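You operate a simulated robot arm through the tools that you are given. There is no shell and no other tool. Be economical: measure what you need, move in short steps, check, and stop when the job is done.

The job below is to be done with a simulated two-armed robot. You get a single attempt, and the scene is never put back.

Task
Put the folded blue towel and folded green cloth in their drawers.
Fine: towels drawer and cloths drawer, at the handle end; shut both.

It is judged by the outcome, as a careful person would: the job done as asked, and still so three seconds after it is handed in. It fails if anything else is knocked over, pushed out of place, dropped, spilled or broken. Flat cloth is picked up by pressing the open fingertips on it (5 to 10 N) and closing them slowly along it; thin cloth reads only 2 to 8 mm in the jaws.

Robot
Two 7-joint arms with two-finger parallel grippers on one trunk, on a base that drives. Base frame: it is fixed to the floor where the robot stands at the start and does not move with it; the origin is under the middle of the robot, x ahead of it, y to its left, z up. Units: m, degrees, N and s.
The left shoulder is at the start at [0.05, 0.168, 0.907], the right one opposite. With the tool pointing down near the work surface each hand reaches from about 0.1 to 0.6 m from the robot's upright axis, wherever it stands, measured 20 degrees to its own side. Places, roughly: cloths drawer [0.5, 0, 0.6]; inside of the cloths drawer [0.6, 0.1, 0.5]; inside of the towels drawer [0.6, 0.1, 0.7]; towels drawer [0.5, 0, 0.8]. Payload 1.57 kg a hand.
The TCP of each hand is the grasp point between the finger pads, 0.03 m short of the fingertips. In the tool frame z runs along the fingers and y along their closing line. The gripper opens to 0.08 m. The fingers are 0.017 m wide and 0.012 m thick; the gripper's body (0.04 by 0.082 m) begins 0.08 m behind the TCP.
Orientation is that of the tool frame in the base frame, as a unit quaternion [w, x, y, z]. With the fingers straight down and closing along the base's y, the tool's x points along the base's -x, its y along +y and its z along -z.

Tools
- The arms move only by the tool move_arm. It takes "left_increments", "right_increments" or both (then of equal length, played together; a hand with none holds still); each is a list of rows, each a list of 6 numbers: the shift along the tool's x, y, z in m, then the turn, a rotation vector about the tool's x, y, z in degrees. In form: [[dx, dy, dz, ax, ay, az], ...]. A call has 1 to 12 rows; each row shifts and turns the commanded pose from where the row before left it, along the tool's axes as they then stand. "left_grip" and "right_grip" are, for a hand that has rows, the closure in counts, from 0 (fully open) to 255 (shut), set as the call begins (left out, the last holds). A row lasts 0.2 s, in which the tool goes at most 0.05 m and 8.6 degrees; a call with a longer step from one row to the next is refused whole, and so is a gripper value outside its range. A pose out of reach is approached as far as the arm can. The call stops where the force on the tool passes 40 N (or 10 N more than at its start, if that is more) or the arm is blocked; 0.2 s more then pass. Each finger travels about 0.045 m/s and halts on what it meets, pressing with about 27 N; the grip force reading is that of the motor and also rises with nothing between the fingers. The clock runs only during rows and for 0.2 s after the last one: add rows that do not move to give the fingers time. The reply holds the time, the measured pose of the TCP, the force on the tool along the base axes, the opening and the grip force, in the units named above and with some noise, with the torque about the TCP (base axes, N m) and any sound that the robot's microphone picked up, and new pictures: "show" is both (left out), scene, wrist or none (wrist: the cameras of the hands that moved).
- Cameras (640 x 400 px; columns grow to the right, rows downward): "scene" is now at [0.132, -0.0041, 1.1425]; the picture's right is [-0.04, -1.00, 0.00], its down [-0.33, 0.01, -0.94] and it looks along [0.94, -0.04, -0.33] (base axes); focal length 214 px, centre (320, 200). "left" rides on the left gripper at [0.072, 0.007, -0.122] in its tool frame; the picture's right is [-0.09, 1.00, 0.00], its down [-0.84, -0.08, -0.54] and it looks along [-0.54, -0.05, 0.84] (tool axes); focal length 238 px, centre (320, 200). "right" rides on the right gripper at [0.072, -0.007, -0.122] in its tool frame; the picture's right is [0.09, 1.00, 0.00], its down [-0.84, 0.08, -0.54] and it looks along [-0.54, 0.05, 0.84] (tool axes); focal length 238 px, centre (320, 200).
- slide_trunk(by): slides the trunk up (or, below 0, down) by that many m; the arms and the scene camera ride with it, the base frame stays. It gives what a move gives, with no picture.
- drive_base(legs): drives the robot by 1 to 6 legs, each [ahead, left, turn to the left] in m, m and degrees, along the robot's own axes; the way and the turn of a leg run together, so that a leg with both is an arc; at most 1.5 m and 180 degrees a leg. The arms and the cameras ride along, it lands a little off, and it stops where it bumps. It gives what a move gives, and a new picture of the scene camera.
- head_to(pan, tilt): turns the head with the scene camera to pan (to the left, within 80 degrees either way) and tilt (down, from -29 to 69), counted from straight ahead of the robot. It gives what a move gives, and a new picture of the scene camera.
- point_at(camera, pixels): for up to 12 pixels [column, row] of the newest picture of that camera ("zoom" is the newest enlarged one), the place [x, y, z] in the base frame of the surface seen there, good to about 0.002 m. The clock stands still meanwhile.
- enlarge(camera, box): a new picture of the part [left, top, right, bottom] of that camera's present view, enlarged. The clock stands still meanwhile.
- finish_job(): hands the job in; it is judged then, once.

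Go step by step. Measure first, check grasps and placings, and put right what went wrong. The budget is 80 turns and 260 pictures, counting those below and the enlarged ones. Unless the task says otherwise, let go and move clear before handing in, and close with one line.

The tools are called by a JSON object that holds its "name" and its "arguments". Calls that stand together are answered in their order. move_arm: Moves the arms, as the interface text tells. Its arguments: {"type":"object","properties":{"left_increments":{"type":"array"},"left_grip":{"type":"number"},"right_increments":{"type":"array"},"right_grip":{"type":"number"},"show":{"type":"string","enum":["both","scene","wrist","none"]}},"required":[]} The other tools are called the same way: slide_trunk (by) slides the trunk up or down; drive_base (legs) drives the base; head_to (pan, tilt) turns the head that bears the scene camera; point_at (camera, pixels) gives the place of the surface under pixels of a picture; enlarge (camera, box) takes an enlarged picture of a part of a camera's view; finish_job () hands the job in.

At the start:

```text
time_s: 0.0
left_eef_pos: [0.2985, 0.3577, 1.0515]
left_tool_rot: [-0.001, -0.001, 1.0, 0.0]
left_wrist_force: [0.8, -0.7, -0.5]
left_ft_torque: [0.0, 0.01, 0.0]
left_finger_gap: 0.0802
left_finger_force: 0.0
right_eef_pos: [0.2849, 0.0341, 1.1013]
right_tool_rot: [-0.006, 0.001, 1.0, 0.001]
right_wrist_force: [-0.3, 0.3, 0.4]
right_ft_torque: [0.0, 0.0, -0.01]
right_finger_gap: 0.08
right_finger_force: 0.1
trunk travel left (down, up): [-0.075, 0.368]
robot x, y, heading: [-0.0042, 0.0024, 0.1]
head pan, tilt: [80.2, 56.8]
```

scene: 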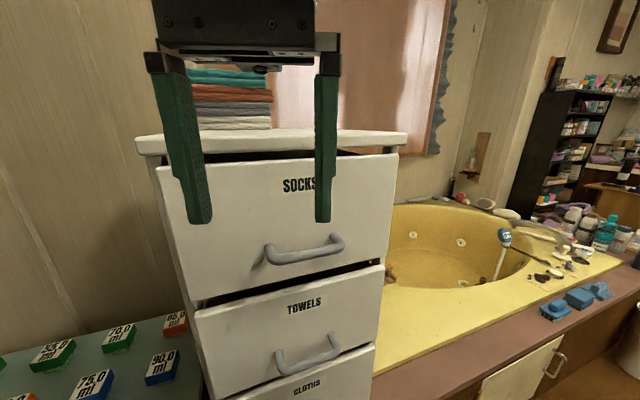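
right: 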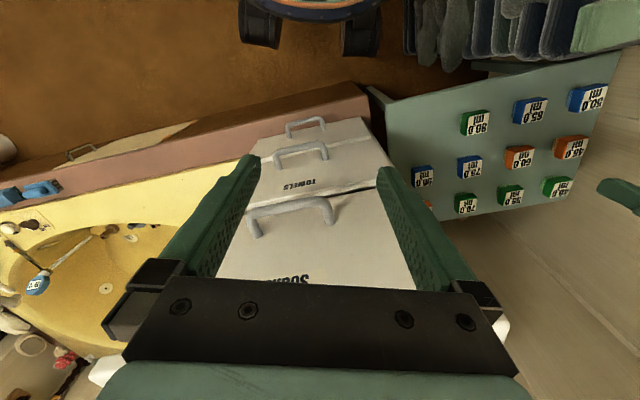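
left: 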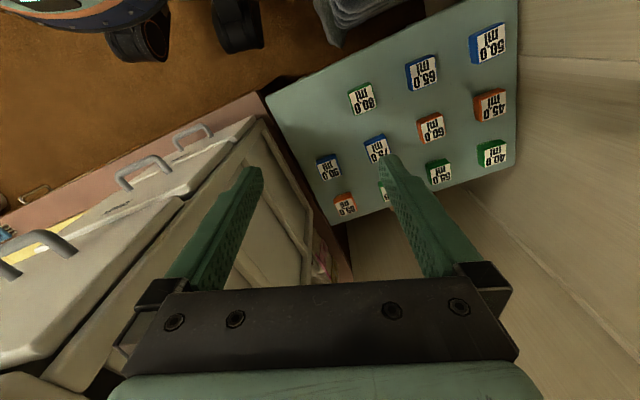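

The scene shows a chest with SOCKS, TOWELS and CLOTHS drawers ahead, and folded stacks at its top (230,95). I don't see the blue towel or green cloth clearly, so I'll turn the head to look around.

{"name": "head_to", "arguments": {"pan": 0, "tilt": 50}}

{"name": "head_to", "arguments": {"pan": 70, "tilt": 40}}

{"name": "head_to", "arguments": {"pan": -70, "tilt": 40}}

```text
time_s: 1.5
left_eef_pos: [0.2987, 0.3571, 1.0509]
left_tool_rot: [0.0, 0.0, 1.0, 0.001]
left_wrist_force: [0.6, 1.1, -1.3]
left_ft_torque: [0.02, 0.03, 0.0]
left_finger_gap: 0.08
left_finger_force: 0.1
right_eef_pos: [0.2889, 0.0335, 1.0999]
right_tool_rot: [-0.012, 0.002, 1.0, 0.004]
right_wrist_force: [0.9, -0.1, 0.9]
right_ft_torque: [0.01, 0.02, -0.02]
right_finger_gap: 0.0803
right_finger_force: 0.1
trunk travel left (down, up): [-0.075, 0.368]
robot x, y, heading: [0.0017, 0.0007, 0.0]
head pan, tilt: [0.0, 50.0]
```

scene: 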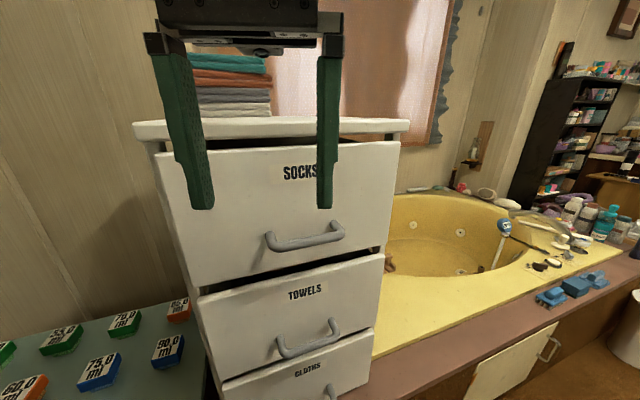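

```text
time_s: 2.9
left_eef_pos: [0.2995, 0.3579, 1.0521]
left_tool_rot: [0.0, 0.0, 1.0, -0.001]
left_wrist_force: [0.3, 0.0, -0.3]
left_ft_torque: [-0.02, -0.02, 0.01]
left_finger_gap: 0.0799
left_finger_force: 0.1
right_eef_pos: [0.2886, 0.0333, 1.0973]
right_tool_rot: [-0.015, 0.002, 1.0, 0.003]
right_wrist_force: [0.1, -0.2, 1.3]
right_ft_torque: [-0.02, 0.02, -0.02]
right_finger_gap: 0.0801
right_finger_force: 0.0
trunk travel left (down, up): [-0.075, 0.368]
robot x, y, heading: [0.0001, 0.0019, 0.1]
head pan, tilt: [70.0, 40.0]
```

scene: 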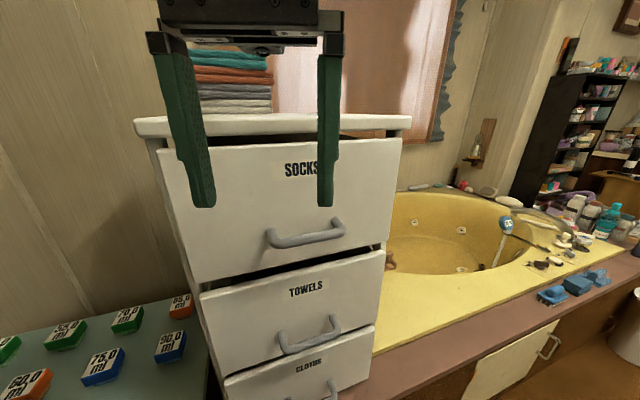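

```text
time_s: 5.2
left_eef_pos: [0.3016, 0.3571, 1.0504]
left_tool_rot: [0.0, 0.0, 1.0, 0.0]
left_wrist_force: [-0.4, -0.1, -0.3]
left_ft_torque: [0.0, -0.04, 0.0]
left_finger_gap: 0.0799
left_finger_force: 0.1
right_eef_pos: [0.2864, 0.0336, 1.1002]
right_tool_rot: [-0.007, 0.001, 1.0, 0.002]
right_wrist_force: [-0.3, 0.4, 0.9]
right_ft_torque: [-0.04, 0.01, -0.01]
right_finger_gap: 0.0799
right_finger_force: 0.0
trunk travel left (down, up): [-0.075, 0.368]
robot x, y, heading: [-0.0032, 0.0007, -0.2]
head pan, tilt: [-70.0, 40.0]
```

scene: 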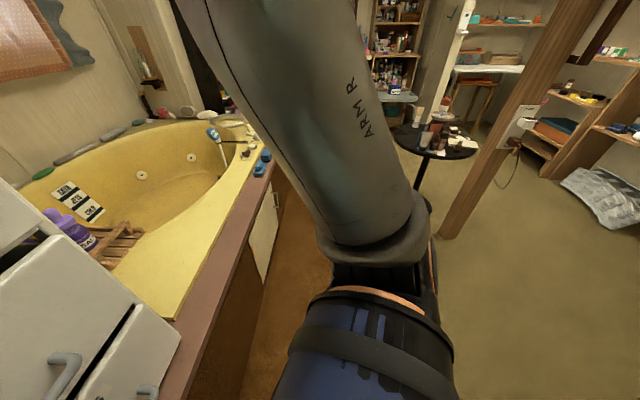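

The pan −70 picture shows the right side, but the pan 70 picture looked unchanged from straight ahead. I'll retry to the left.

{"name": "head_to", "arguments": {"pan": 60, "tilt": 45}}

```text
time_s: 7.3
left_eef_pos: [0.2989, 0.3573, 1.0517]
left_tool_rot: [0.0, 0.0, 1.0, 0.0]
left_wrist_force: [0.2, 0.3, 0.6]
left_ft_torque: [-0.01, 0.0, 0.0]
left_finger_gap: 0.0802
left_finger_force: 0.1
right_eef_pos: [0.2863, 0.0343, 1.1003]
right_tool_rot: [-0.007, 0.001, 1.0, 0.001]
right_wrist_force: [0.5, -0.5, 0.2]
right_ft_torque: [-0.01, 0.02, 0.03]
right_finger_gap: 0.0799
right_finger_force: 0.0
trunk travel left (down, up): [-0.075, 0.368]
robot x, y, heading: [-0.0007, -0.0002, 0.2]
head pan, tilt: [60.0, 45.0]
```

scene: 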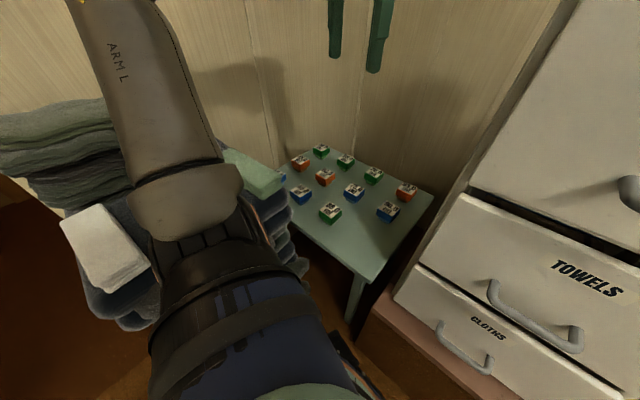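

Left side: piles of towels with a pale green folded item at (250,170) and a pale item at (105,248). I'll pan further and measure.

{"name": "point_at", "arguments": {"camera": "scene", "pixels": [[235, 160], [265, 185], [105, 245], [50, 140], [350, 210], [130, 300], [270, 215], [380, 255], [555, 280], [480, 325]]}}

{"name": "enlarge", "arguments": {"camera": "scene", "box": [0, 80, 320, 340]}}

{"name": "head_to", "arguments": {"pan": 80, "tilt": 55}}

```text
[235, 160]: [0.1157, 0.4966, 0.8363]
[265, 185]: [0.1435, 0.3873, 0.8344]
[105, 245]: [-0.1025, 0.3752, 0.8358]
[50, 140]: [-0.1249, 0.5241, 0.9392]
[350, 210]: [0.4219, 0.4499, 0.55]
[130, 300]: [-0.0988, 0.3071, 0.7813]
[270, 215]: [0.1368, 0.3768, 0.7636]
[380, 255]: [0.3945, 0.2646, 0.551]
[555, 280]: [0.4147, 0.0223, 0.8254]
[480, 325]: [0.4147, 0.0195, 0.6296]
```

```text
1.54 times, centred on (160, 210) of scene
```

zoom: 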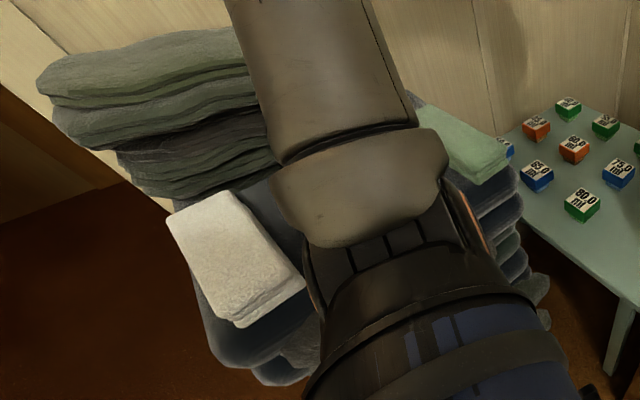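

```text
time_s: 8.1
left_eef_pos: [0.299, 0.3573, 1.0508]
left_tool_rot: [-0.001, 0.0, 1.0, -0.001]
left_wrist_force: [0.0, -0.4, 0.4]
left_ft_torque: [-0.05, 0.03, 0.01]
left_finger_gap: 0.0801
left_finger_force: 0.0
right_eef_pos: [0.2848, 0.0345, 1.1001]
right_tool_rot: [-0.007, 0.0, 1.0, 0.002]
right_wrist_force: [-0.5, 0.6, -0.5]
right_ft_torque: [-0.01, 0.0, -0.03]
right_finger_gap: 0.0801
right_finger_force: 0.2
trunk travel left (down, up): [-0.075, 0.368]
robot x, y, heading: [0.0021, 0.0003, -0.2]
head pan, tilt: [80.0, 55.0]
```

scene: 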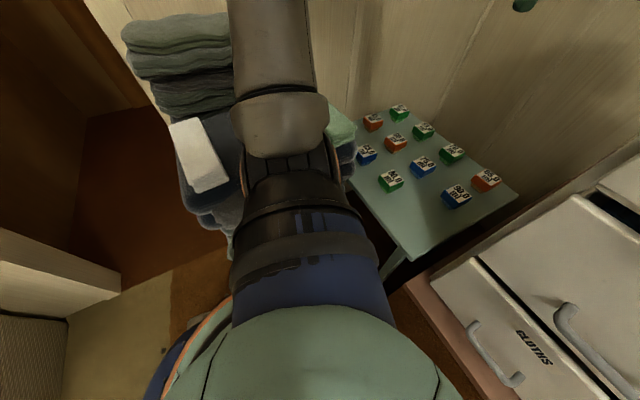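

The left arm hides the middle of the pile (260,120); I'll move the left hand back and up over the pile so its wrist camera can see it.

{"name": "move_arm", "arguments": {"left_increments": [[0, 0, -0.04, 0, 0, 0], [0, 0, -0.04, 0, 0, 0], [0.04, 0.005, 0, 0, 0, 0], [0.04, 0.005, 0, 0, 0, 0], [0.04, 0.005, 0, 0, 0, 0], [0.04, 0.005, 0, 0, 0, 0], [0.04, 0.005, 0, 0, 0, 0]]}}

```text
time_s: 9.7
left_eef_pos: [0.1402, 0.3734, 1.022]
left_tool_rot: [0.001, 0.0, 1.0, -0.001]
left_wrist_force: [0.0, -0.6, 0.0]
left_ft_torque: [-0.05, -0.02, 0.0]
left_finger_gap: 0.0803
left_finger_force: 0.0
left hand out of reach, approached as far as the arm can: row 1, 2, 3, 4, 5, 6, 7
right_eef_pos: [0.2854, 0.0334, 1.1002]
right_tool_rot: [-0.006, 0.001, 1.0, 0.002]
right_wrist_force: [-0.1, -0.5, -0.2]
right_ft_torque: [0.01, 0.01, -0.03]
right_finger_gap: 0.08
right_finger_force: 0.0
trunk travel left (down, up): [-0.075, 0.368]
robot x, y, heading: [-0.0044, -0.0008, -0.2]
head pan, tilt: [80.0, 55.0]
```

scene: 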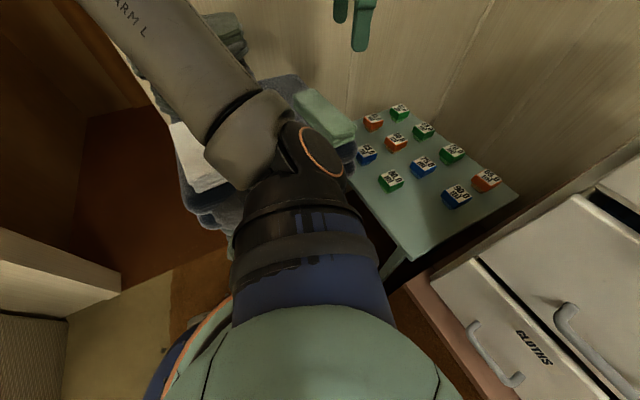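
left: 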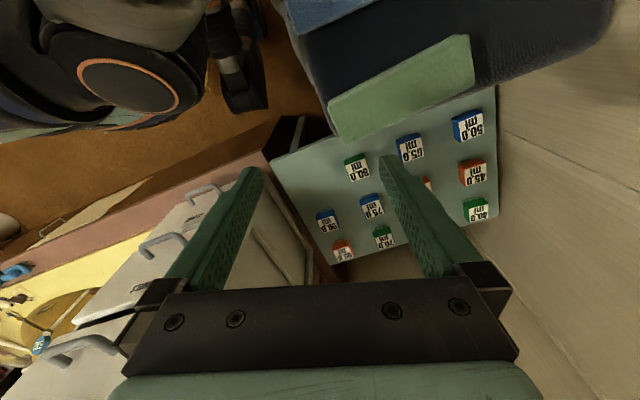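

A blue folded item shows at (320,12) in the left view, beside the green one. I'll continue back a bit to see it fully.

{"name": "move_arm", "arguments": {"left_increments": [[0.04, 0, 0, 0, 0, 0], [0.04, 0, 0, 0, 0, 0], [0.04, 0, 0, 0, 0, 0], [0.04, 0, 0, 0, 0, 0]]}}

```text
time_s: 10.7
left_eef_pos: [0.0839, 0.3522, 0.9536]
left_tool_rot: [0.0, 0.0, 1.0, -0.001]
left_wrist_force: [0.9, 0.1, 0.6]
left_ft_torque: [0.0, -0.01, -0.01]
left_finger_gap: 0.0799
left_finger_force: 0.0
left hand out of reach, approached as far as the arm can: row 1, 2, 3, 4
right_eef_pos: [0.2852, 0.0334, 1.1004]
right_tool_rot: [-0.007, 0.001, 1.0, 0.002]
right_wrist_force: [0.5, 0.7, 0.1]
right_ft_torque: [0.01, -0.02, -0.01]
right_finger_gap: 0.08
right_finger_force: 0.1
trunk travel left (down, up): [-0.075, 0.368]
robot x, y, heading: [-0.0011, 0.0013, 0.0]
head pan, tilt: [80.0, 55.0]
```

scene: 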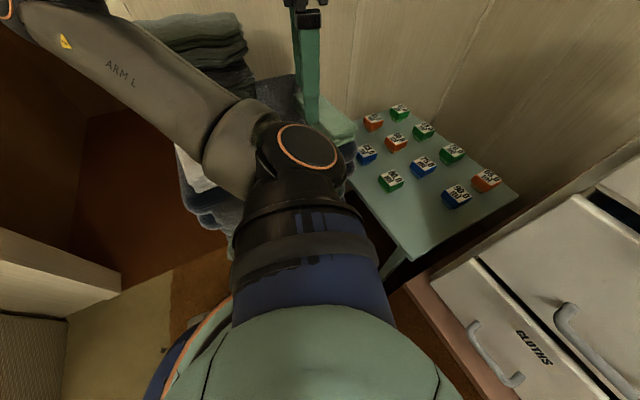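
left: 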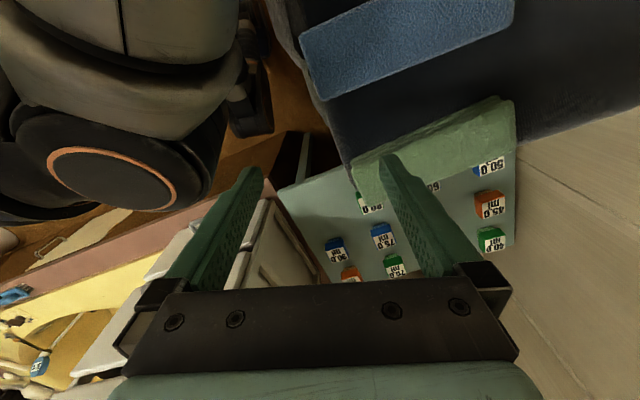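

Now blue (410,45) and green (440,150) are both visible; I'll measure them.

{"name": "point_at", "arguments": {"camera": "left", "pixels": [[305, 45], [320, 98], [510, 22], [470, 5], [390, 50], [358, 165], [515, 105], [514, 145], [440, 145], [375, 200], [420, 90], [600, 60]]}}

{"name": "enlarge", "arguments": {"camera": "left", "box": [260, 0, 580, 220]}}

```text
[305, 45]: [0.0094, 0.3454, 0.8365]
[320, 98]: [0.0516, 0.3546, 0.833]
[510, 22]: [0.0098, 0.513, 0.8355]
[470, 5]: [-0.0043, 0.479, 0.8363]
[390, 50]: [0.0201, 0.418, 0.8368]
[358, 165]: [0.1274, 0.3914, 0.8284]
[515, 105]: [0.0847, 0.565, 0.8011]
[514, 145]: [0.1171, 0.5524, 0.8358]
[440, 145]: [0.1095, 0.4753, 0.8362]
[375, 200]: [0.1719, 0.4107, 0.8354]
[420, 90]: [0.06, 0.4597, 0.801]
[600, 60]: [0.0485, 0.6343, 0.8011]
```

```text
1.82 times, centred on (420, 110) of left
```

zoom: 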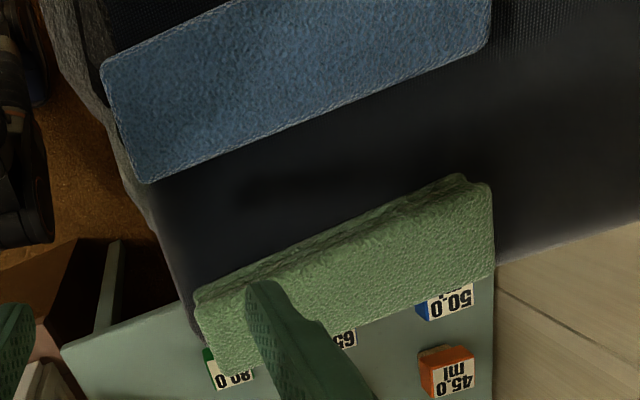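

Blue is about 0.16 long at (0.02,0.43,0.836) and green at about (0.14,0.47,0.836), both lying on a surface at z 0.80. I'll bring the left hand back ahead and look at the drawers to measure them.

{"name": "move_arm", "arguments": {"left_increments": [[0, 0, -0.04, 0, 0, 0], [-0.04, 0, -0.02, 0, 0, 0], [-0.04, 0, -0.02, 0, 0, 0], [-0.04, 0, 0, 0, 0, 0], [-0.04, 0, 0, 0, 0, 0], [-0.04, 0, 0, 0, 0, 0]], "show": "none"}}

{"name": "slide_trunk", "arguments": {"by": 0.15}}

{"name": "drive_base", "arguments": {"legs": [[-0.25, 0, 0]]}}

{"name": "head_to", "arguments": {"pan": 0, "tilt": 50}}

```text
time_s: 12.1
left_eef_pos: [0.3016, 0.3475, 1.0231]
left_tool_rot: [0.0, 0.0, 1.0, 0.0]
left_wrist_force: [1.0, 0.1, 0.8]
left_ft_torque: [0.0, 0.01, -0.01]
left_finger_gap: 0.0798
left_finger_force: 0.1
left hand out of reach, approached as far as the arm can: row 1
right_eef_pos: [0.2863, 0.0336, 1.1011]
right_tool_rot: [-0.007, 0.001, 1.0, 0.001]
right_wrist_force: [-0.3, 0.0, 0.0]
right_ft_torque: [0.01, 0.05, 0.0]
right_finger_gap: 0.0798
right_finger_force: 0.1
trunk travel left (down, up): [-0.075, 0.368]
robot x, y, heading: [0.0006, 0.0009, -0.1]
head pan, tilt: [80.0, 55.0]
```

```text
time_s: 13.9
left_eef_pos: [0.3006, 0.3478, 1.1733]
left_tool_rot: [0.0, 0.0, 1.0, 0.0]
left_wrist_force: [-0.4, 1.0, -0.3]
left_ft_torque: [0.01, -0.02, 0.01]
left_finger_gap: 0.0799
left_finger_force: 0.0
right_eef_pos: [0.2857, 0.0336, 1.2492]
right_tool_rot: [-0.008, 0.001, 1.0, 0.002]
right_wrist_force: [0.7, 0.1, 0.2]
right_ft_torque: [-0.01, 0.0, 0.02]
right_finger_gap: 0.08
right_finger_force: 0.1
trunk travel left (down, up): [-0.225, 0.218]
robot x, y, heading: [-0.0004, 0.0017, -0.0]
head pan, tilt: [80.0, 55.0]
```

```text
time_s: 15.7
left_eef_pos: [0.0473, 0.3474, 1.1736]
left_tool_rot: [0.0, -0.001, 1.0, 0.0]
left_wrist_force: [0.2, 0.0, 0.3]
left_ft_torque: [0.0, -0.02, -0.03]
left_finger_gap: 0.0798
left_finger_force: 0.0
right_eef_pos: [0.0333, 0.0345, 1.2507]
right_tool_rot: [-0.007, 0.0, 1.0, 0.002]
right_wrist_force: [0.6, -0.4, 0.9]
right_ft_torque: [0.04, -0.05, 0.02]
right_finger_gap: 0.0798
right_finger_force: 0.0
trunk travel left (down, up): [-0.225, 0.218]
robot x, y, heading: [-0.2535, -0.003, 0.3]
head pan, tilt: [80.0, 55.0]
```

scene: 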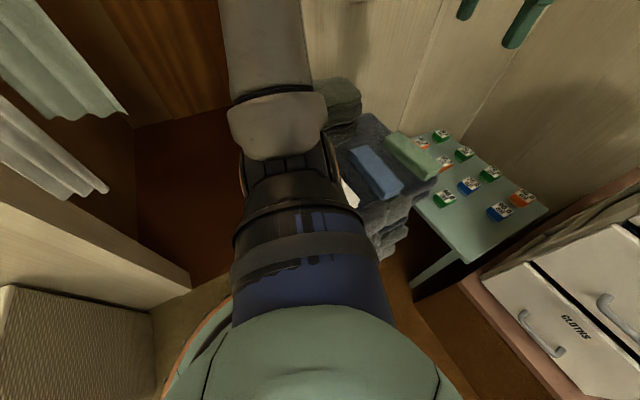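

```text
time_s: 17.2
left_eef_pos: [0.0487, 0.3479, 1.1724]
left_tool_rot: [0.0, -0.002, 1.0, 0.0]
left_wrist_force: [-0.3, 0.9, -0.7]
left_ft_torque: [-0.02, 0.02, 0.01]
left_finger_gap: 0.0802
left_finger_force: 0.0
right_eef_pos: [0.0341, 0.0339, 1.251]
right_tool_rot: [-0.007, 0.001, 1.0, 0.002]
right_wrist_force: [-0.2, -0.4, -0.1]
right_ft_torque: [0.01, -0.01, 0.0]
right_finger_gap: 0.08
right_finger_force: 0.0
trunk travel left (down, up): [-0.225, 0.218]
robot x, y, heading: [-0.2543, -0.0013, 0.0]
head pan, tilt: [0.0, 50.0]
```

scene: 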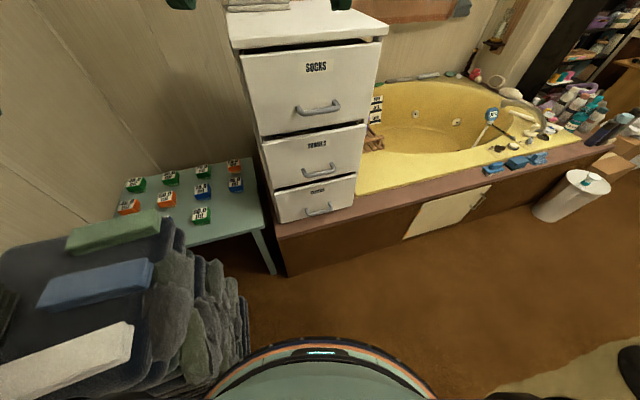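

Excellent overview: green cloth (115,232), blue towel (97,285), drawers at (312,100), (315,155), (316,198). I'll measure these.

{"name": "point_at", "arguments": {"camera": "scene", "pixels": [[265, 150], [364, 132], [355, 170], [272, 180], [297, 173], [314, 172], [332, 167], [304, 214], [332, 207], [318, 212], [276, 200], [354, 180]]}}

{"name": "point_at", "arguments": {"camera": "scene", "pixels": [[68, 240], [72, 253], [154, 212], [161, 230], [42, 288], [48, 308], [145, 260], [153, 275], [115, 230], [98, 283], [278, 218], [352, 206]]}}

{"name": "enlarge", "arguments": {"camera": "scene", "box": [220, 20, 420, 240]}}

{"name": "enlarge", "arguments": {"camera": "scene", "box": [0, 180, 240, 380]}}

```text
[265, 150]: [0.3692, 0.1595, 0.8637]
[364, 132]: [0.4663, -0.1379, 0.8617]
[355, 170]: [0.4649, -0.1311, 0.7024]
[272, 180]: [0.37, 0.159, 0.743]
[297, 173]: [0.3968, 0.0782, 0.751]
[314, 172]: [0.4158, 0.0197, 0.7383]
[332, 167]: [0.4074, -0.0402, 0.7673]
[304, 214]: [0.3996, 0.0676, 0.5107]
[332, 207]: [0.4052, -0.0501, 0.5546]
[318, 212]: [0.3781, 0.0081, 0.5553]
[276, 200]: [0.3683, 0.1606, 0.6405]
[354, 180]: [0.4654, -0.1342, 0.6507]
```

```text
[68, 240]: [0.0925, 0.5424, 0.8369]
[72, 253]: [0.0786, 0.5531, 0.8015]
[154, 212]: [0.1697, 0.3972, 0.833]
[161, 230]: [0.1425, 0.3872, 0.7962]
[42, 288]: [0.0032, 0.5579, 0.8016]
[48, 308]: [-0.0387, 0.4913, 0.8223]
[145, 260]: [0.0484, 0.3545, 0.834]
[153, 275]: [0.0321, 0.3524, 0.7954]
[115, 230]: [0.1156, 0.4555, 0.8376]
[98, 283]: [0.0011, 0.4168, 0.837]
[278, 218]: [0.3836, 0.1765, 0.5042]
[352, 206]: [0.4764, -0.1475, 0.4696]
```

```text
1.82 times, centred on (320, 130) of scene
```

zoom: 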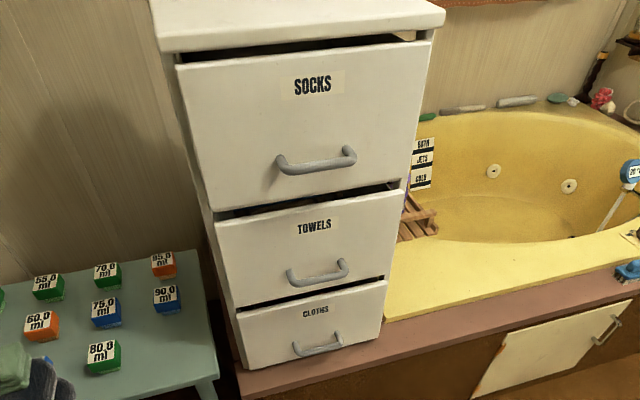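

```text
2.00 times, centred on (120, 280) of scene
```

zoom: 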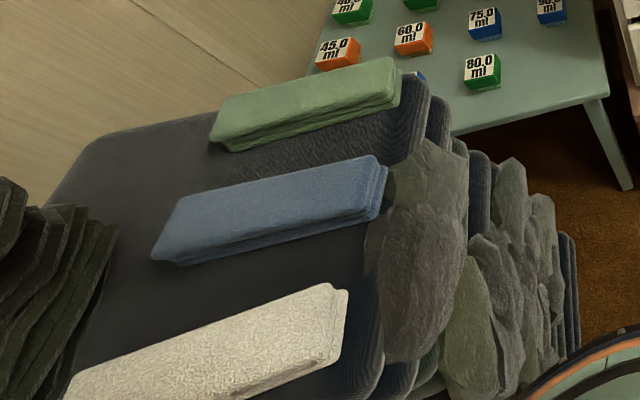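

The chest front is yawed: its face runs from (0.369,0.160) to (0.466,−0.138), so inward heading is about 18°. I'll measure the towels' outlines from the zoom and enlarge the handles.

{"name": "point_at", "arguments": {"camera": "zoom", "pixels": [[182, 200], [375, 160], [372, 192], [165, 245], [228, 102], [388, 62], [393, 92], [218, 135], [385, 208], [160, 260], [400, 105], [222, 150]]}}

{"name": "enlarge", "arguments": {"camera": "scene", "box": [260, 120, 380, 230]}}

```text
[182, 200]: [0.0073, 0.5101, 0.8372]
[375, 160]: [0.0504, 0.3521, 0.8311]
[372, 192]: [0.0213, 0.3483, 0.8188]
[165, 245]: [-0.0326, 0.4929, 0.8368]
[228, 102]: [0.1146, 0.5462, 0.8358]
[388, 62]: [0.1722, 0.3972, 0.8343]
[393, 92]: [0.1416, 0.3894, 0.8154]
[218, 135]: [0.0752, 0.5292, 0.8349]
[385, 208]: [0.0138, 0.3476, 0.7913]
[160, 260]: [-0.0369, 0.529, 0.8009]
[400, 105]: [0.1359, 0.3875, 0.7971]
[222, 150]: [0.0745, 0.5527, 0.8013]
```

```text
3.64 times, centred on (320, 175) of scene
```

zoom: 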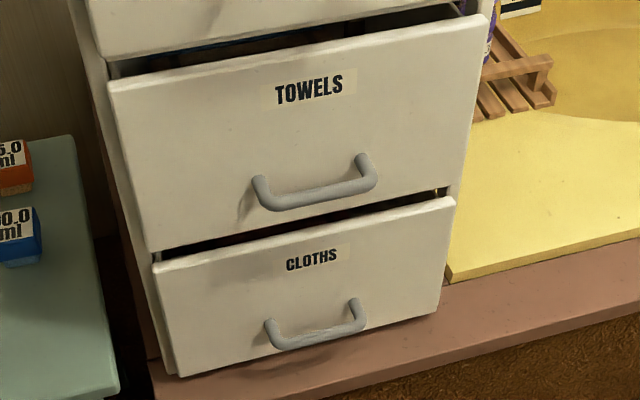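

Both items are ~0.045 wide × 0.16 long × 0.036 tall, so they can be gripped across the width. Now the handles' exact places in this zoom.

{"name": "point_at", "arguments": {"camera": "zoom", "pixels": [[272, 200], [315, 193], [360, 185], [258, 185], [360, 160], [285, 340], [318, 335], [352, 326], [148, 245], [455, 190], [180, 372], [437, 306]]}}

{"name": "point_at", "arguments": {"camera": "zoom", "pixels": [[270, 322], [356, 302], [315, 202], [317, 345], [110, 85], [488, 18], [155, 270], [452, 203], [200, 60], [300, 235], [420, 15]]}}

```text
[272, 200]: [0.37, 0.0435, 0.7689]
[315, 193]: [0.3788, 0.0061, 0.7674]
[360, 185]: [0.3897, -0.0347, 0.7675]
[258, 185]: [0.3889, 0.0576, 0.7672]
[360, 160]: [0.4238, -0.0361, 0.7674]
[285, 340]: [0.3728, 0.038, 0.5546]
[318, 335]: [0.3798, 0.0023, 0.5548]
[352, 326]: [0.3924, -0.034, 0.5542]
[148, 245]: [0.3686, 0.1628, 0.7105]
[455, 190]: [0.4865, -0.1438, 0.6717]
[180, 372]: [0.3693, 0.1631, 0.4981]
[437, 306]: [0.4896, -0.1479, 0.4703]
```

```text
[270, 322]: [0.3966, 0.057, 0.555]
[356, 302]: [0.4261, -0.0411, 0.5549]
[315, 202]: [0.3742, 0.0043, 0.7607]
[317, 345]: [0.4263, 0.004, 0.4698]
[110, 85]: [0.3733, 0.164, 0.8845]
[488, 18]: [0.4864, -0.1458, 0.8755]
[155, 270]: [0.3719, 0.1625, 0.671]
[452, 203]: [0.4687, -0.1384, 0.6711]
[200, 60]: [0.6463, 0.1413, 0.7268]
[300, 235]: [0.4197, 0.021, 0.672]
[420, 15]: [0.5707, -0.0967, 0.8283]
```

Handles: towels bar centre ≈ (0.379,0.006,0.762), cloths bar ≈ (0.380,0.002,0.549), protruding ~0.04 along (−0.951,−0.31). I'll move the right hand ahead and down, then pitch it to point forward.

{"name": "move_arm", "arguments": {"right_increments": [[-0.03, 0, 0.03, 0, 0, 0], [-0.03, 0, 0.03, 0, 0, 0], [-0.03, 0, 0.03, 0, 0, 0], [-0.03, 0, 0.03, 0, 0, 0], [-0.03, 0, 0.03, 0, 0, 0], [-0.03, -0.03, 0.03, 0, 0, 0], [0, -0.03, 0.03, 0, 0, 0]], "show": "none"}}

{"name": "move_arm", "arguments": {"right_increments": [[0, 0, 0, 0, -8.2, 0], [0, 0, 0, 0, -8.2, 0], [0, 0, 0, 0, -8.2, 0], [0, 0, 0, 0, -8.2, 0], [0, 0, 0, 0, -8.2, 0], [0, 0, 0, 0, -8.2, 0], [0, 0, 0, 0, -8.2, 0], [0, 0, 0, 0, -8.2, 0], [0, 0, 0, 0, -8.2, 0], [0, 0, 0, 0, -8.2, 0], [0, 0, 0, 0, -8, 0]]}}

```text
refused: row 6 steps farther than a row can; nothing moved
```

```text
time_s: 18.5
left_eef_pos: [0.0491, 0.3471, 1.1722]
left_tool_rot: [-0.001, -0.001, 1.0, 0.0]
left_wrist_force: [-0.5, 0.2, -0.3]
left_ft_torque: [-0.05, -0.02, -0.01]
left_finger_gap: 0.08
left_finger_force: 0.1
right_eef_pos: [0.0369, 0.032, 1.2577]
right_tool_rot: [0.343, 0.013, 0.939, 0.013]
right_wrist_force: [4.0, 2.2, 11.6]
right_ft_torque: [-0.04, 2.12, -0.38]
right_finger_gap: 0.0801
right_finger_force: 0.0
trunk travel left (down, up): [-0.225, 0.218]
robot x, y, heading: [-0.2507, 0.0017, 0.4]
head pan, tilt: [0.0, 50.0]
stopped in row 6 (right hand): the force on the tool passed its limit at 59 N (the readings are from after the stop); the commanded pose is now the measured one
```

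scene: 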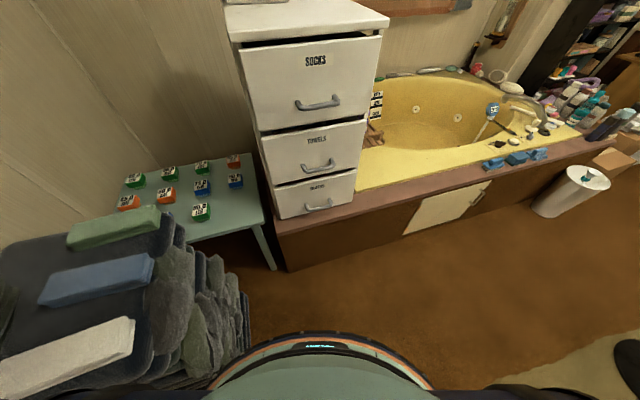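
right: 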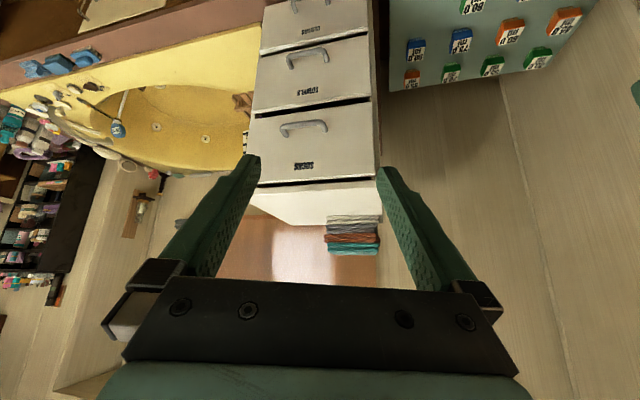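

The second move ran without the first and the hand touched the robot's own body; nothing else was affected. I'll move the hand ahead along its pointing direction to clear.

{"name": "move_arm", "arguments": {"right_increments": [[0, 0, 0.04, 0, 0, 0], [0, 0, 0.04, 0, 0, 0], [0, 0, 0.04, 0, 0, 0], [0, 0, 0.04, 0, 0, 0], [0, -0.01, 0.04, 0, 0, 0], [0, -0.02, 0.04, 0, 0, 0]], "show": "scene"}}

```text
time_s: 19.9
left_eef_pos: [0.0471, 0.3488, 1.1715]
left_tool_rot: [0.0, -0.002, 1.0, 0.001]
left_wrist_force: [-0.8, -1.1, -0.5]
left_ft_torque: [-0.03, 0.0, 0.0]
left_finger_gap: 0.0798
left_finger_force: 0.1
right_eef_pos: [0.1914, 0.0051, 1.0732]
right_tool_rot: [0.344, 0.01, 0.939, 0.012]
right_wrist_force: [-0.4, 0.9, -0.4]
right_ft_torque: [-0.01, 0.0, -0.03]
right_finger_gap: 0.08
right_finger_force: 0.1
trunk travel left (down, up): [-0.225, 0.218]
robot x, y, heading: [-0.2513, 0.002, 0.2]
head pan, tilt: [0.0, 50.0]
```

scene: 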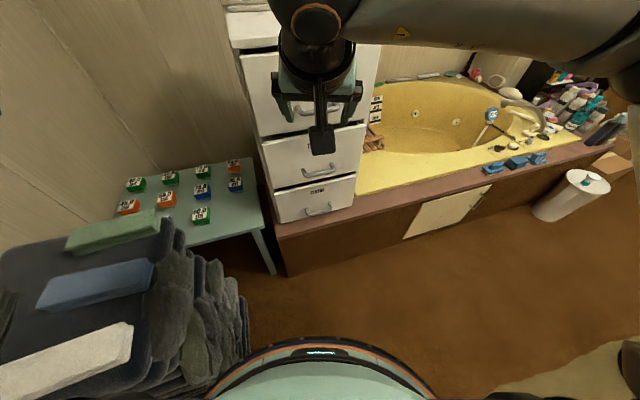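

The right hand is clear. I'll lower it to about z 0.87 and finish the pitch to horizontal.

{"name": "move_arm", "arguments": {"right_increments": [[0.026, 0, 0.031, 0, 0, 0], [0.026, 0, 0.031, 0, 0, 0], [0.026, 0, 0.031, 0, 0, 0], [0.026, 0, 0.031, 0, 0, 0], [0.026, 0, 0.031, 0, 0, 0], [0, 0, 0, 0, -8.3, 0], [0, 0, 0, 0, -8.3, 0], [0, 0, 0, 0, -8.3, 0], [0, 0, 0, 0, -8.3, 0], [0, 0, 0, 0, -8.3, 0], [0, 0, 0, 0, -8.3, 0]], "show": "scene"}}

```text
time_s: 22.3
left_eef_pos: [0.0479, 0.3468, 1.1724]
left_tool_rot: [0.0, -0.002, 1.0, 0.0]
left_wrist_force: [0.5, 0.2, -0.8]
left_ft_torque: [0.02, 0.0, 0.0]
left_finger_gap: 0.0801
left_finger_force: 0.0
right_eef_pos: [0.1921, 0.0134, 0.8694]
right_tool_rot: [0.708, 0.016, 0.706, 0.007]
right_wrist_force: [0.2, -0.2, -0.1]
right_ft_torque: [0.01, -0.03, 0.02]
right_finger_gap: 0.0799
right_finger_force: 0.1
trunk travel left (down, up): [-0.225, 0.218]
robot x, y, heading: [-0.2556, -0.0017, 0.3]
head pan, tilt: [0.0, 50.0]
```

scene: 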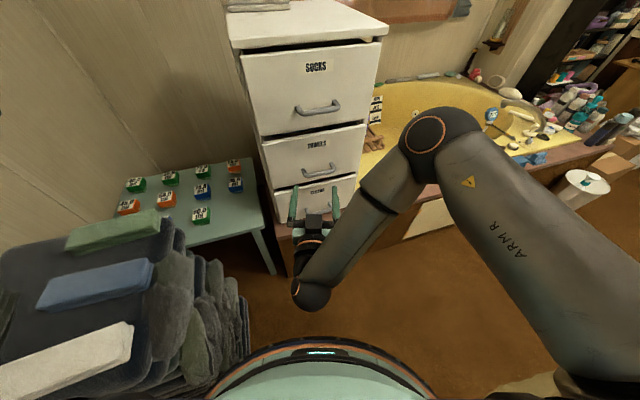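

Horizontal tool works well. Next I'll yaw 18° left and roll 90° so the fingers close vertically.

{"name": "move_arm", "arguments": {"right_increments": [[0, 0, 0, -8.5, 0, 0], [0, 0, 0, -8.5, 0, 0], [0, 0, 0, 0, 0, 8.2], [0, 0, 0, 0, 0, 8.2], [0, 0, 0, 0, 0, 8.2], [0, 0, 0, 0, 0, 8.2], [0, 0, 0, 0, 0, 8.2], [0, 0, 0, 0, 0, 8.2], [0, 0, 0, 0, 0, 8.2], [0, 0, 0, 0, 0, 8.2], [0, 0, 0, 0, 0, 8.2], [0, 0, 0, 0, 0, 8.2]], "show": "scene"}}

```text
time_s: 24.9
left_eef_pos: [0.0468, 0.3478, 1.1725]
left_tool_rot: [0.0, -0.001, 1.0, 0.0]
left_wrist_force: [0.0, -0.5, -0.8]
left_ft_torque: [0.02, 0.02, -0.01]
left_finger_gap: 0.0799
left_finger_force: 0.0
right_eef_pos: [0.1819, 0.0293, 0.8869]
right_tool_rot: [0.456, 0.391, 0.585, 0.545]
right_wrist_force: [0.7, 0.0, -0.8]
right_ft_torque: [-0.03, -0.01, 0.02]
right_finger_gap: 0.0798
right_finger_force: 0.0
right hand out of reach, approached as far as the arm can: row 2
trunk travel left (down, up): [-0.225, 0.218]
robot x, y, heading: [-0.2539, -0.0003, 0.1]
head pan, tilt: [0.0, 50.0]
```

scene: 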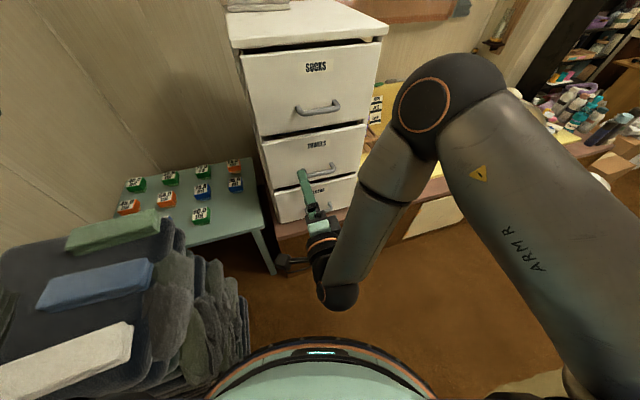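

The orientation is nearly right (pointing (0.96,0.28,0.01)). I'll finish the roll, then lower to handle height and shift sideways into line, staying ~0.15 in front.

{"name": "move_arm", "arguments": {"right_increments": [[0, 0, 0, 0, 1.7, 6], [-0.02, -0.03, 0, 0, 0, 0], [-0.02, -0.03, 0, 0, 0, 0], [-0.02, -0.03, 0, 0, 0, 0], [-0.02, -0.035, 0, 0, 0, 0], [0, 0, 0.04, 0, 0, 0], [0, 0, 0.04, 0, 0, 0], [0, 0, 0.02, 0, 0, 0]]}}

```text
time_s: 26.7
left_eef_pos: [0.0467, 0.3476, 1.173]
left_tool_rot: [0.0, -0.002, 1.0, 0.0]
left_wrist_force: [0.0, 0.0, 0.4]
left_ft_torque: [0.0, -0.04, 0.02]
left_finger_gap: 0.0801
left_finger_force: 0.1
right_eef_pos: [0.2507, 0.0801, 0.901]
right_tool_rot: [0.421, 0.413, 0.571, 0.572]
right_wrist_force: [0.2, -0.5, -0.4]
right_ft_torque: [-0.01, -0.01, -0.04]
right_finger_gap: 0.0799
right_finger_force: 0.1
right hand out of reach, approached as far as the arm can: row 1, 2, 3, 4, 5, 6, 7, 8
trunk travel left (down, up): [-0.225, 0.218]
robot x, y, heading: [-0.2526, -0.0004, 0.3]
head pan, tilt: [0.0, 50.0]
```

scene: 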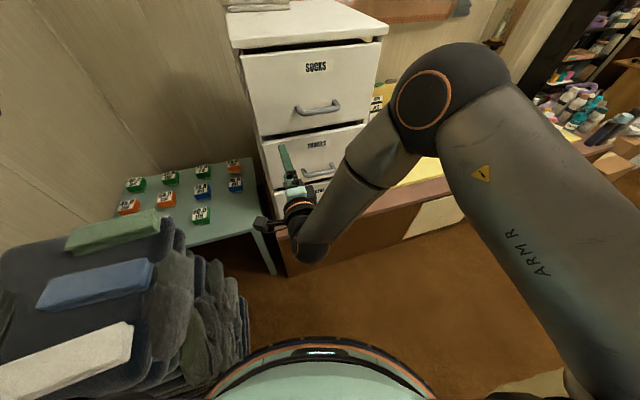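
right: 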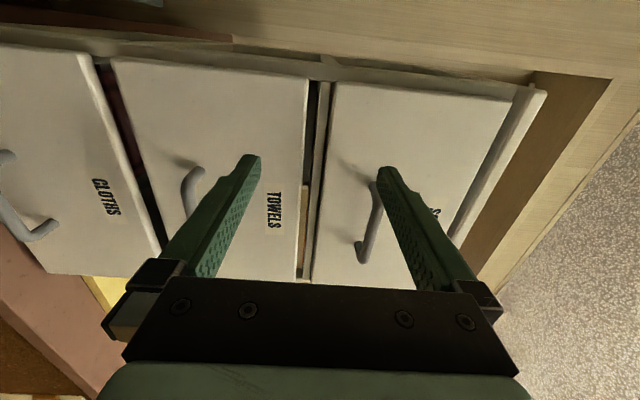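

This roll direction runs into a wrist limit. I'll back off a little and roll the other way round, which still makes the fingers close vertically.

{"name": "move_arm", "arguments": {"right_increments": [[0, 0, -0.04, 0, 0, 0], [-0.02, 0, -0.03, 0, 0, -8.5], [-0.02, 0, 0, 0, 0, -8.5], [0, 0, 0, 0, 0, -8.5], [0, 0, 0, 0, 0, -8.5], [0, 0, 0, 0, 0, -8.5], [0, 0, 0, 0, 0, -8.5], [0, 0, 0, 0, 0, -8.5], [0, 0, 0, 0, 0, -8.5], [0, 0, 0, 0, 0, -8.5], [0, 0, 0, 0, 0, -8.5], [0, 0, 0, 0, 0, -8.5]], "show": "none"}}

```text
time_s: 29.3
left_eef_pos: [0.048, 0.3469, 1.1737]
left_tool_rot: [0.0, -0.002, 1.0, 0.0]
left_wrist_force: [-0.4, -0.3, 0.3]
left_ft_torque: [-0.02, 0.0, -0.03]
left_finger_gap: 0.0802
left_finger_force: 0.0
right_eef_pos: [0.1886, 0.0293, 0.9086]
right_tool_rot: [0.704, -0.135, 0.692, 0.086]
right_wrist_force: [0.5, -0.1, -0.4]
right_ft_torque: [-0.02, 0.0, 0.0]
right_finger_gap: 0.0799
right_finger_force: 0.1
right hand out of reach, approached as far as the arm can: row 3
trunk travel left (down, up): [-0.225, 0.218]
robot x, y, heading: [-0.2516, -0.002, 0.4]
head pan, tilt: [0.0, 50.0]
```

At roll zero now with correct yaw. Continuing the roll to −90°.

{"name": "move_arm", "arguments": {"right_increments": [[0, 0, 0, 0, 0, -8.5], [0, 0, 0, 0, 0, -8.5], [0, 0, 0, 0, 0, -8.5], [0, 0, 0, 0, 0, -8.5], [0, 0, 0, 0, 0, -8.5], [0, 0, 0, 0, 0, -8.5], [0, 0, 0, 0, 0, -8.5], [0, 0, 0, 0, 0, -8.5], [0, 0, 0, 0, 0, -8.5], [0, 0, 0, 0, 0, -8.5]]}}

```text
time_s: 31.5
left_eef_pos: [0.0477, 0.3471, 1.173]
left_tool_rot: [0.0, -0.002, 1.0, -0.001]
left_wrist_force: [0.0, 0.0, -0.8]
left_ft_torque: [-0.03, -0.02, 0.03]
left_finger_gap: 0.0799
left_finger_force: 0.0
right_eef_pos: [0.1902, 0.029, 0.9077]
right_tool_rot: [0.577, -0.566, 0.419, -0.413]
right_wrist_force: [-0.1, 0.0, -0.4]
right_ft_torque: [-0.04, -0.02, -0.01]
right_finger_gap: 0.08
right_finger_force: 0.0
trunk travel left (down, up): [-0.225, 0.218]
robot x, y, heading: [-0.2504, -0.0009, 0.3]
head pan, tilt: [0.0, 50.0]
```

scene: 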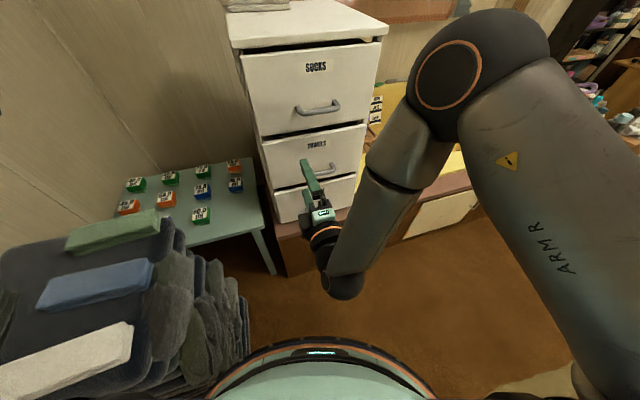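
right: 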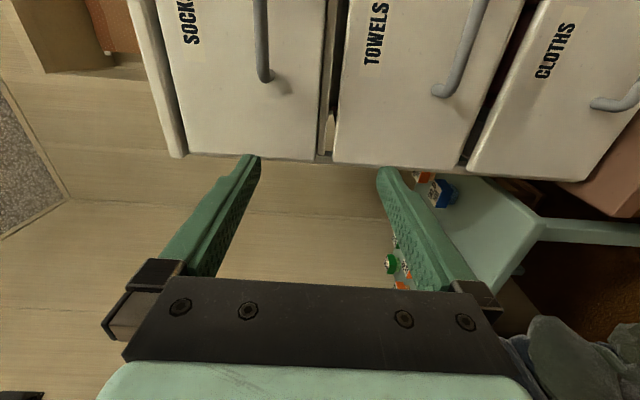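

No limits this way. Now lowering to handle height and lining up sideways, then partway ahead.

{"name": "move_arm", "arguments": {"right_increments": [[0.016, 0.0292, 0, 0, 0, 0], [0.016, 0.0292, 0, 0, 0, 0], [0.016, 0.0292, 0, 0, 0, 0], [0.016, 0.0292, 0, 0, 0, 0], [0.016, 0.0292, 0, 0, 0, 0], [0, 0, 0.03, 0, 0, 0], [0, 0, 0.03, 0, 0, 0], [0, 0, 0.03, 0, 0, 0]]}}

```text
time_s: 33.3
left_eef_pos: [0.0483, 0.3475, 1.1736]
left_tool_rot: [0.0, -0.001, 1.0, -0.001]
left_wrist_force: [0.5, -0.2, -0.1]
left_ft_torque: [0.01, -0.01, 0.01]
left_finger_gap: 0.0799
left_finger_force: 0.0
right_eef_pos: [0.2421, 0.0783, 0.8966]
right_tool_rot: [0.576, -0.566, 0.422, -0.413]
right_wrist_force: [0.0, -0.6, -0.3]
right_ft_torque: [-0.01, -0.01, 0.02]
right_finger_gap: 0.0797
right_finger_force: 0.0
right hand out of reach, approached as far as the arm can: row 1, 2, 3, 4, 5, 6, 7, 8
trunk travel left (down, up): [-0.225, 0.218]
robot x, y, heading: [-0.2491, 0.0003, 0.4]
head pan, tilt: [0.0, 50.0]
```

scene: 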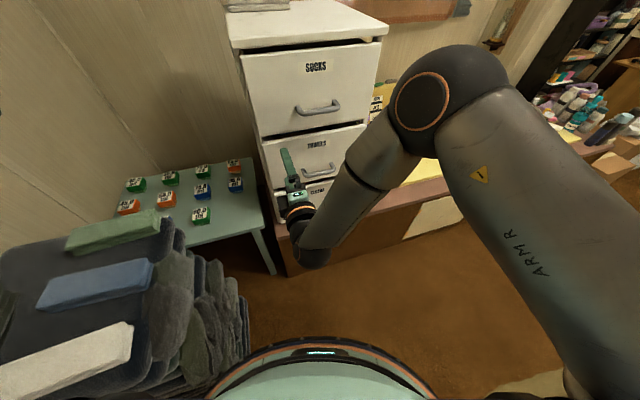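
right: 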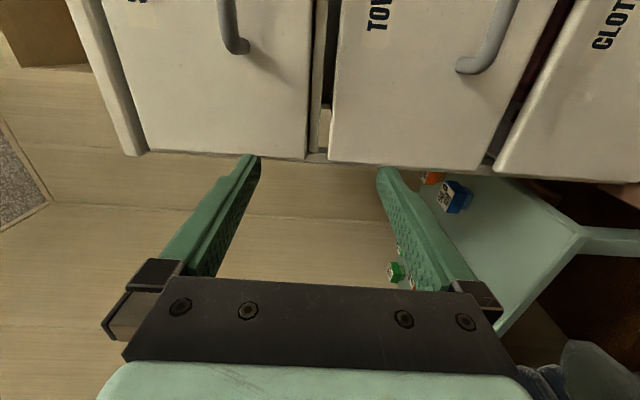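

Both rolls stop at the same place, so the limit is the wrist bend from standing off-axis and too tall. I'll shift the base right, turn it 18° to face the chest squarely, and lower the trunk.

{"name": "drive_base", "arguments": {"legs": [[0, -0.1, 0], [0, 0, 18]]}}

{"name": "slide_trunk", "arguments": {"by": -0.12}}

```text
time_s: 35.8
left_eef_pos: [-0.0732, 0.3247, 1.1725]
left_tool_rot: [0.0, -0.157, 0.988, 0.0]
left_wrist_force: [-0.3, -1.0, 0.0]
left_ft_torque: [0.0, 0.02, -0.02]
left_finger_gap: 0.0798
left_finger_force: 0.0
right_eef_pos: [0.1947, 0.1279, 0.8952]
right_tool_rot: [0.633, -0.625, 0.328, -0.318]
right_wrist_force: [0.3, -0.4, -0.7]
right_ft_torque: [-0.01, 0.0, 0.04]
right_finger_gap: 0.08
right_finger_force: 0.1
trunk travel left (down, up): [-0.225, 0.218]
robot x, y, heading: [-0.2511, -0.0981, 18.1]
head pan, tilt: [0.0, 50.0]
```

scene: 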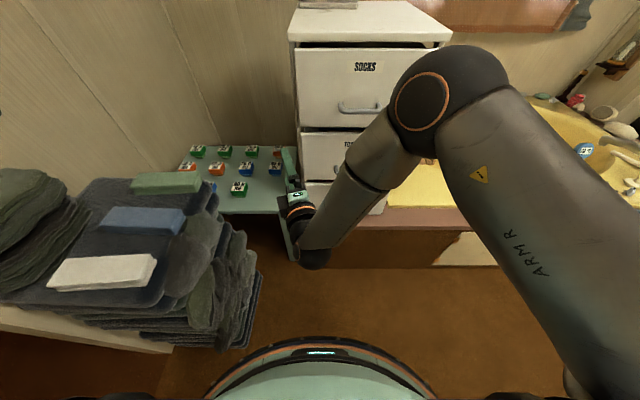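

```text
time_s: 37.3
left_eef_pos: [-0.0738, 0.3248, 1.0526]
left_tool_rot: [0.001, -0.158, 0.988, 0.0]
left_wrist_force: [-1.1, -0.6, 0.0]
left_ft_torque: [-0.02, 0.0, 0.03]
left_finger_gap: 0.0802
left_finger_force: 0.1
right_eef_pos: [0.1951, 0.1277, 0.7753]
right_tool_rot: [0.633, -0.624, 0.329, -0.319]
right_wrist_force: [0.4, -0.5, -0.7]
right_ft_torque: [0.01, -0.03, -0.01]
right_finger_gap: 0.0799
right_finger_force: 0.1
trunk travel left (down, up): [-0.105, 0.338]
robot x, y, heading: [-0.2509, -0.0997, 18.1]
head pan, tilt: [0.0, 50.0]
```

Good. Now yaw the right tool back 18° to point squarely at the chest, and shift right to line up with the handle.

{"name": "move_arm", "arguments": {"right_increments": [[0, 0, -0.02, 0, 8.5, 0], [0, 0, -0.02, 0, 8.5, 0], [0.034, 0.002, 0, 0, 1, 0], [0.034, 0.002, 0, 0, 0, 0], [0.034, 0.003, 0, 0, 0, 0], [0.034, 0.003, 0, 0, 0, 0], [0.034, 0.003, 0, 0, 0, 0]]}}

```text
time_s: 38.9
left_eef_pos: [-0.0723, 0.324, 1.0532]
left_tool_rot: [0.0, -0.157, 0.988, 0.0]
left_wrist_force: [-0.6, 0.1, 0.4]
left_ft_torque: [0.0, 0.02, -0.02]
left_finger_gap: 0.0799
left_finger_force: 0.1
right_eef_pos: [0.2003, -0.0367, 0.7736]
right_tool_rot: [0.574, -0.567, 0.425, -0.411]
right_wrist_force: [0.0, -0.1, -0.2]
right_ft_torque: [0.0, 0.01, 0.0]
right_finger_gap: 0.0799
right_finger_force: 0.1
right hand out of reach, approached as far as the arm can: row 7
trunk travel left (down, up): [-0.105, 0.338]
robot x, y, heading: [-0.2521, -0.0975, 18.2]
head pan, tilt: [0.0, 50.0]
```

scene: 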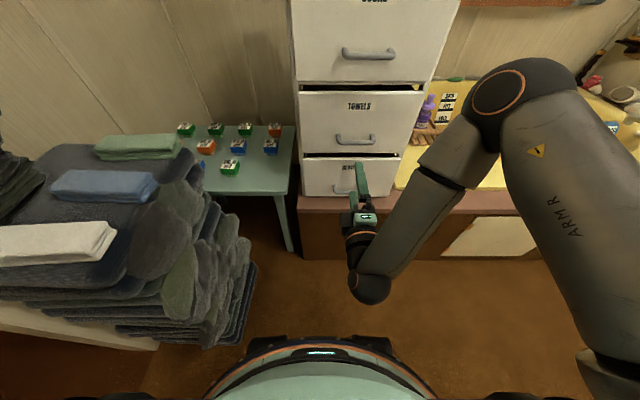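
right: 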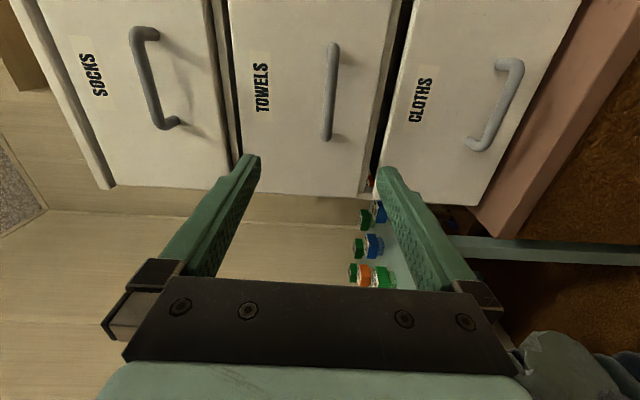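

Tool is square and within 12 mm of the handle's centre. Moving ahead 0.13 and down 0.01 toward the towels handle.

{"name": "move_arm", "arguments": {"right_increments": [[0, 0.003, 0.03, 0, 0, 0], [0, 0.003, 0.03, 0, 0, 0], [0, 0.003, 0.03, 0, 0, 0], [0, 0.003, 0.03, 0, 0, 0], [0.005, 0, 0.01, 0, 0, 0]]}}

```text
time_s: 40.1
left_eef_pos: [-0.0733, 0.325, 1.0532]
left_tool_rot: [0.0, -0.156, 0.988, 0.0]
left_wrist_force: [0.3, -0.7, 0.4]
left_ft_torque: [0.01, -0.02, 0.01]
left_finger_gap: 0.0798
left_finger_force: 0.0
right_eef_pos: [0.3026, 0.0287, 0.7837]
right_tool_rot: [0.572, -0.567, 0.426, -0.413]
right_wrist_force: [-0.6, 0.4, -0.3]
right_ft_torque: [0.03, 0.0, 0.0]
right_finger_gap: 0.0798
right_finger_force: 0.0
right hand out of reach, approached as far as the arm can: row 1, 2, 3, 4, 5
trunk travel left (down, up): [-0.105, 0.338]
robot x, y, heading: [-0.2506, -0.0982, 18.2]
head pan, tilt: [0.0, 50.0]
```

scene: 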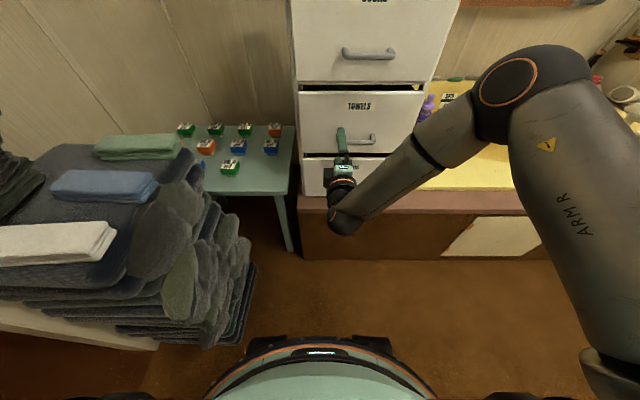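
right: 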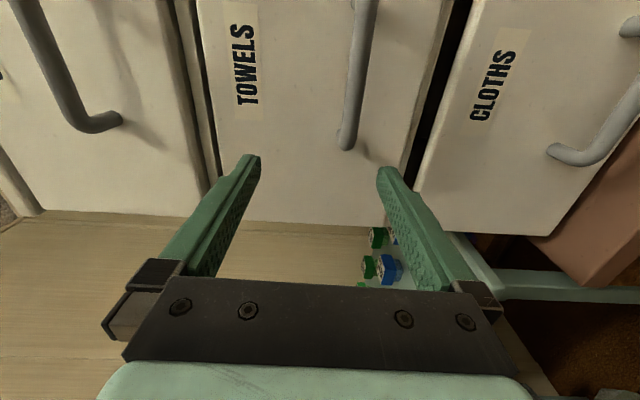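

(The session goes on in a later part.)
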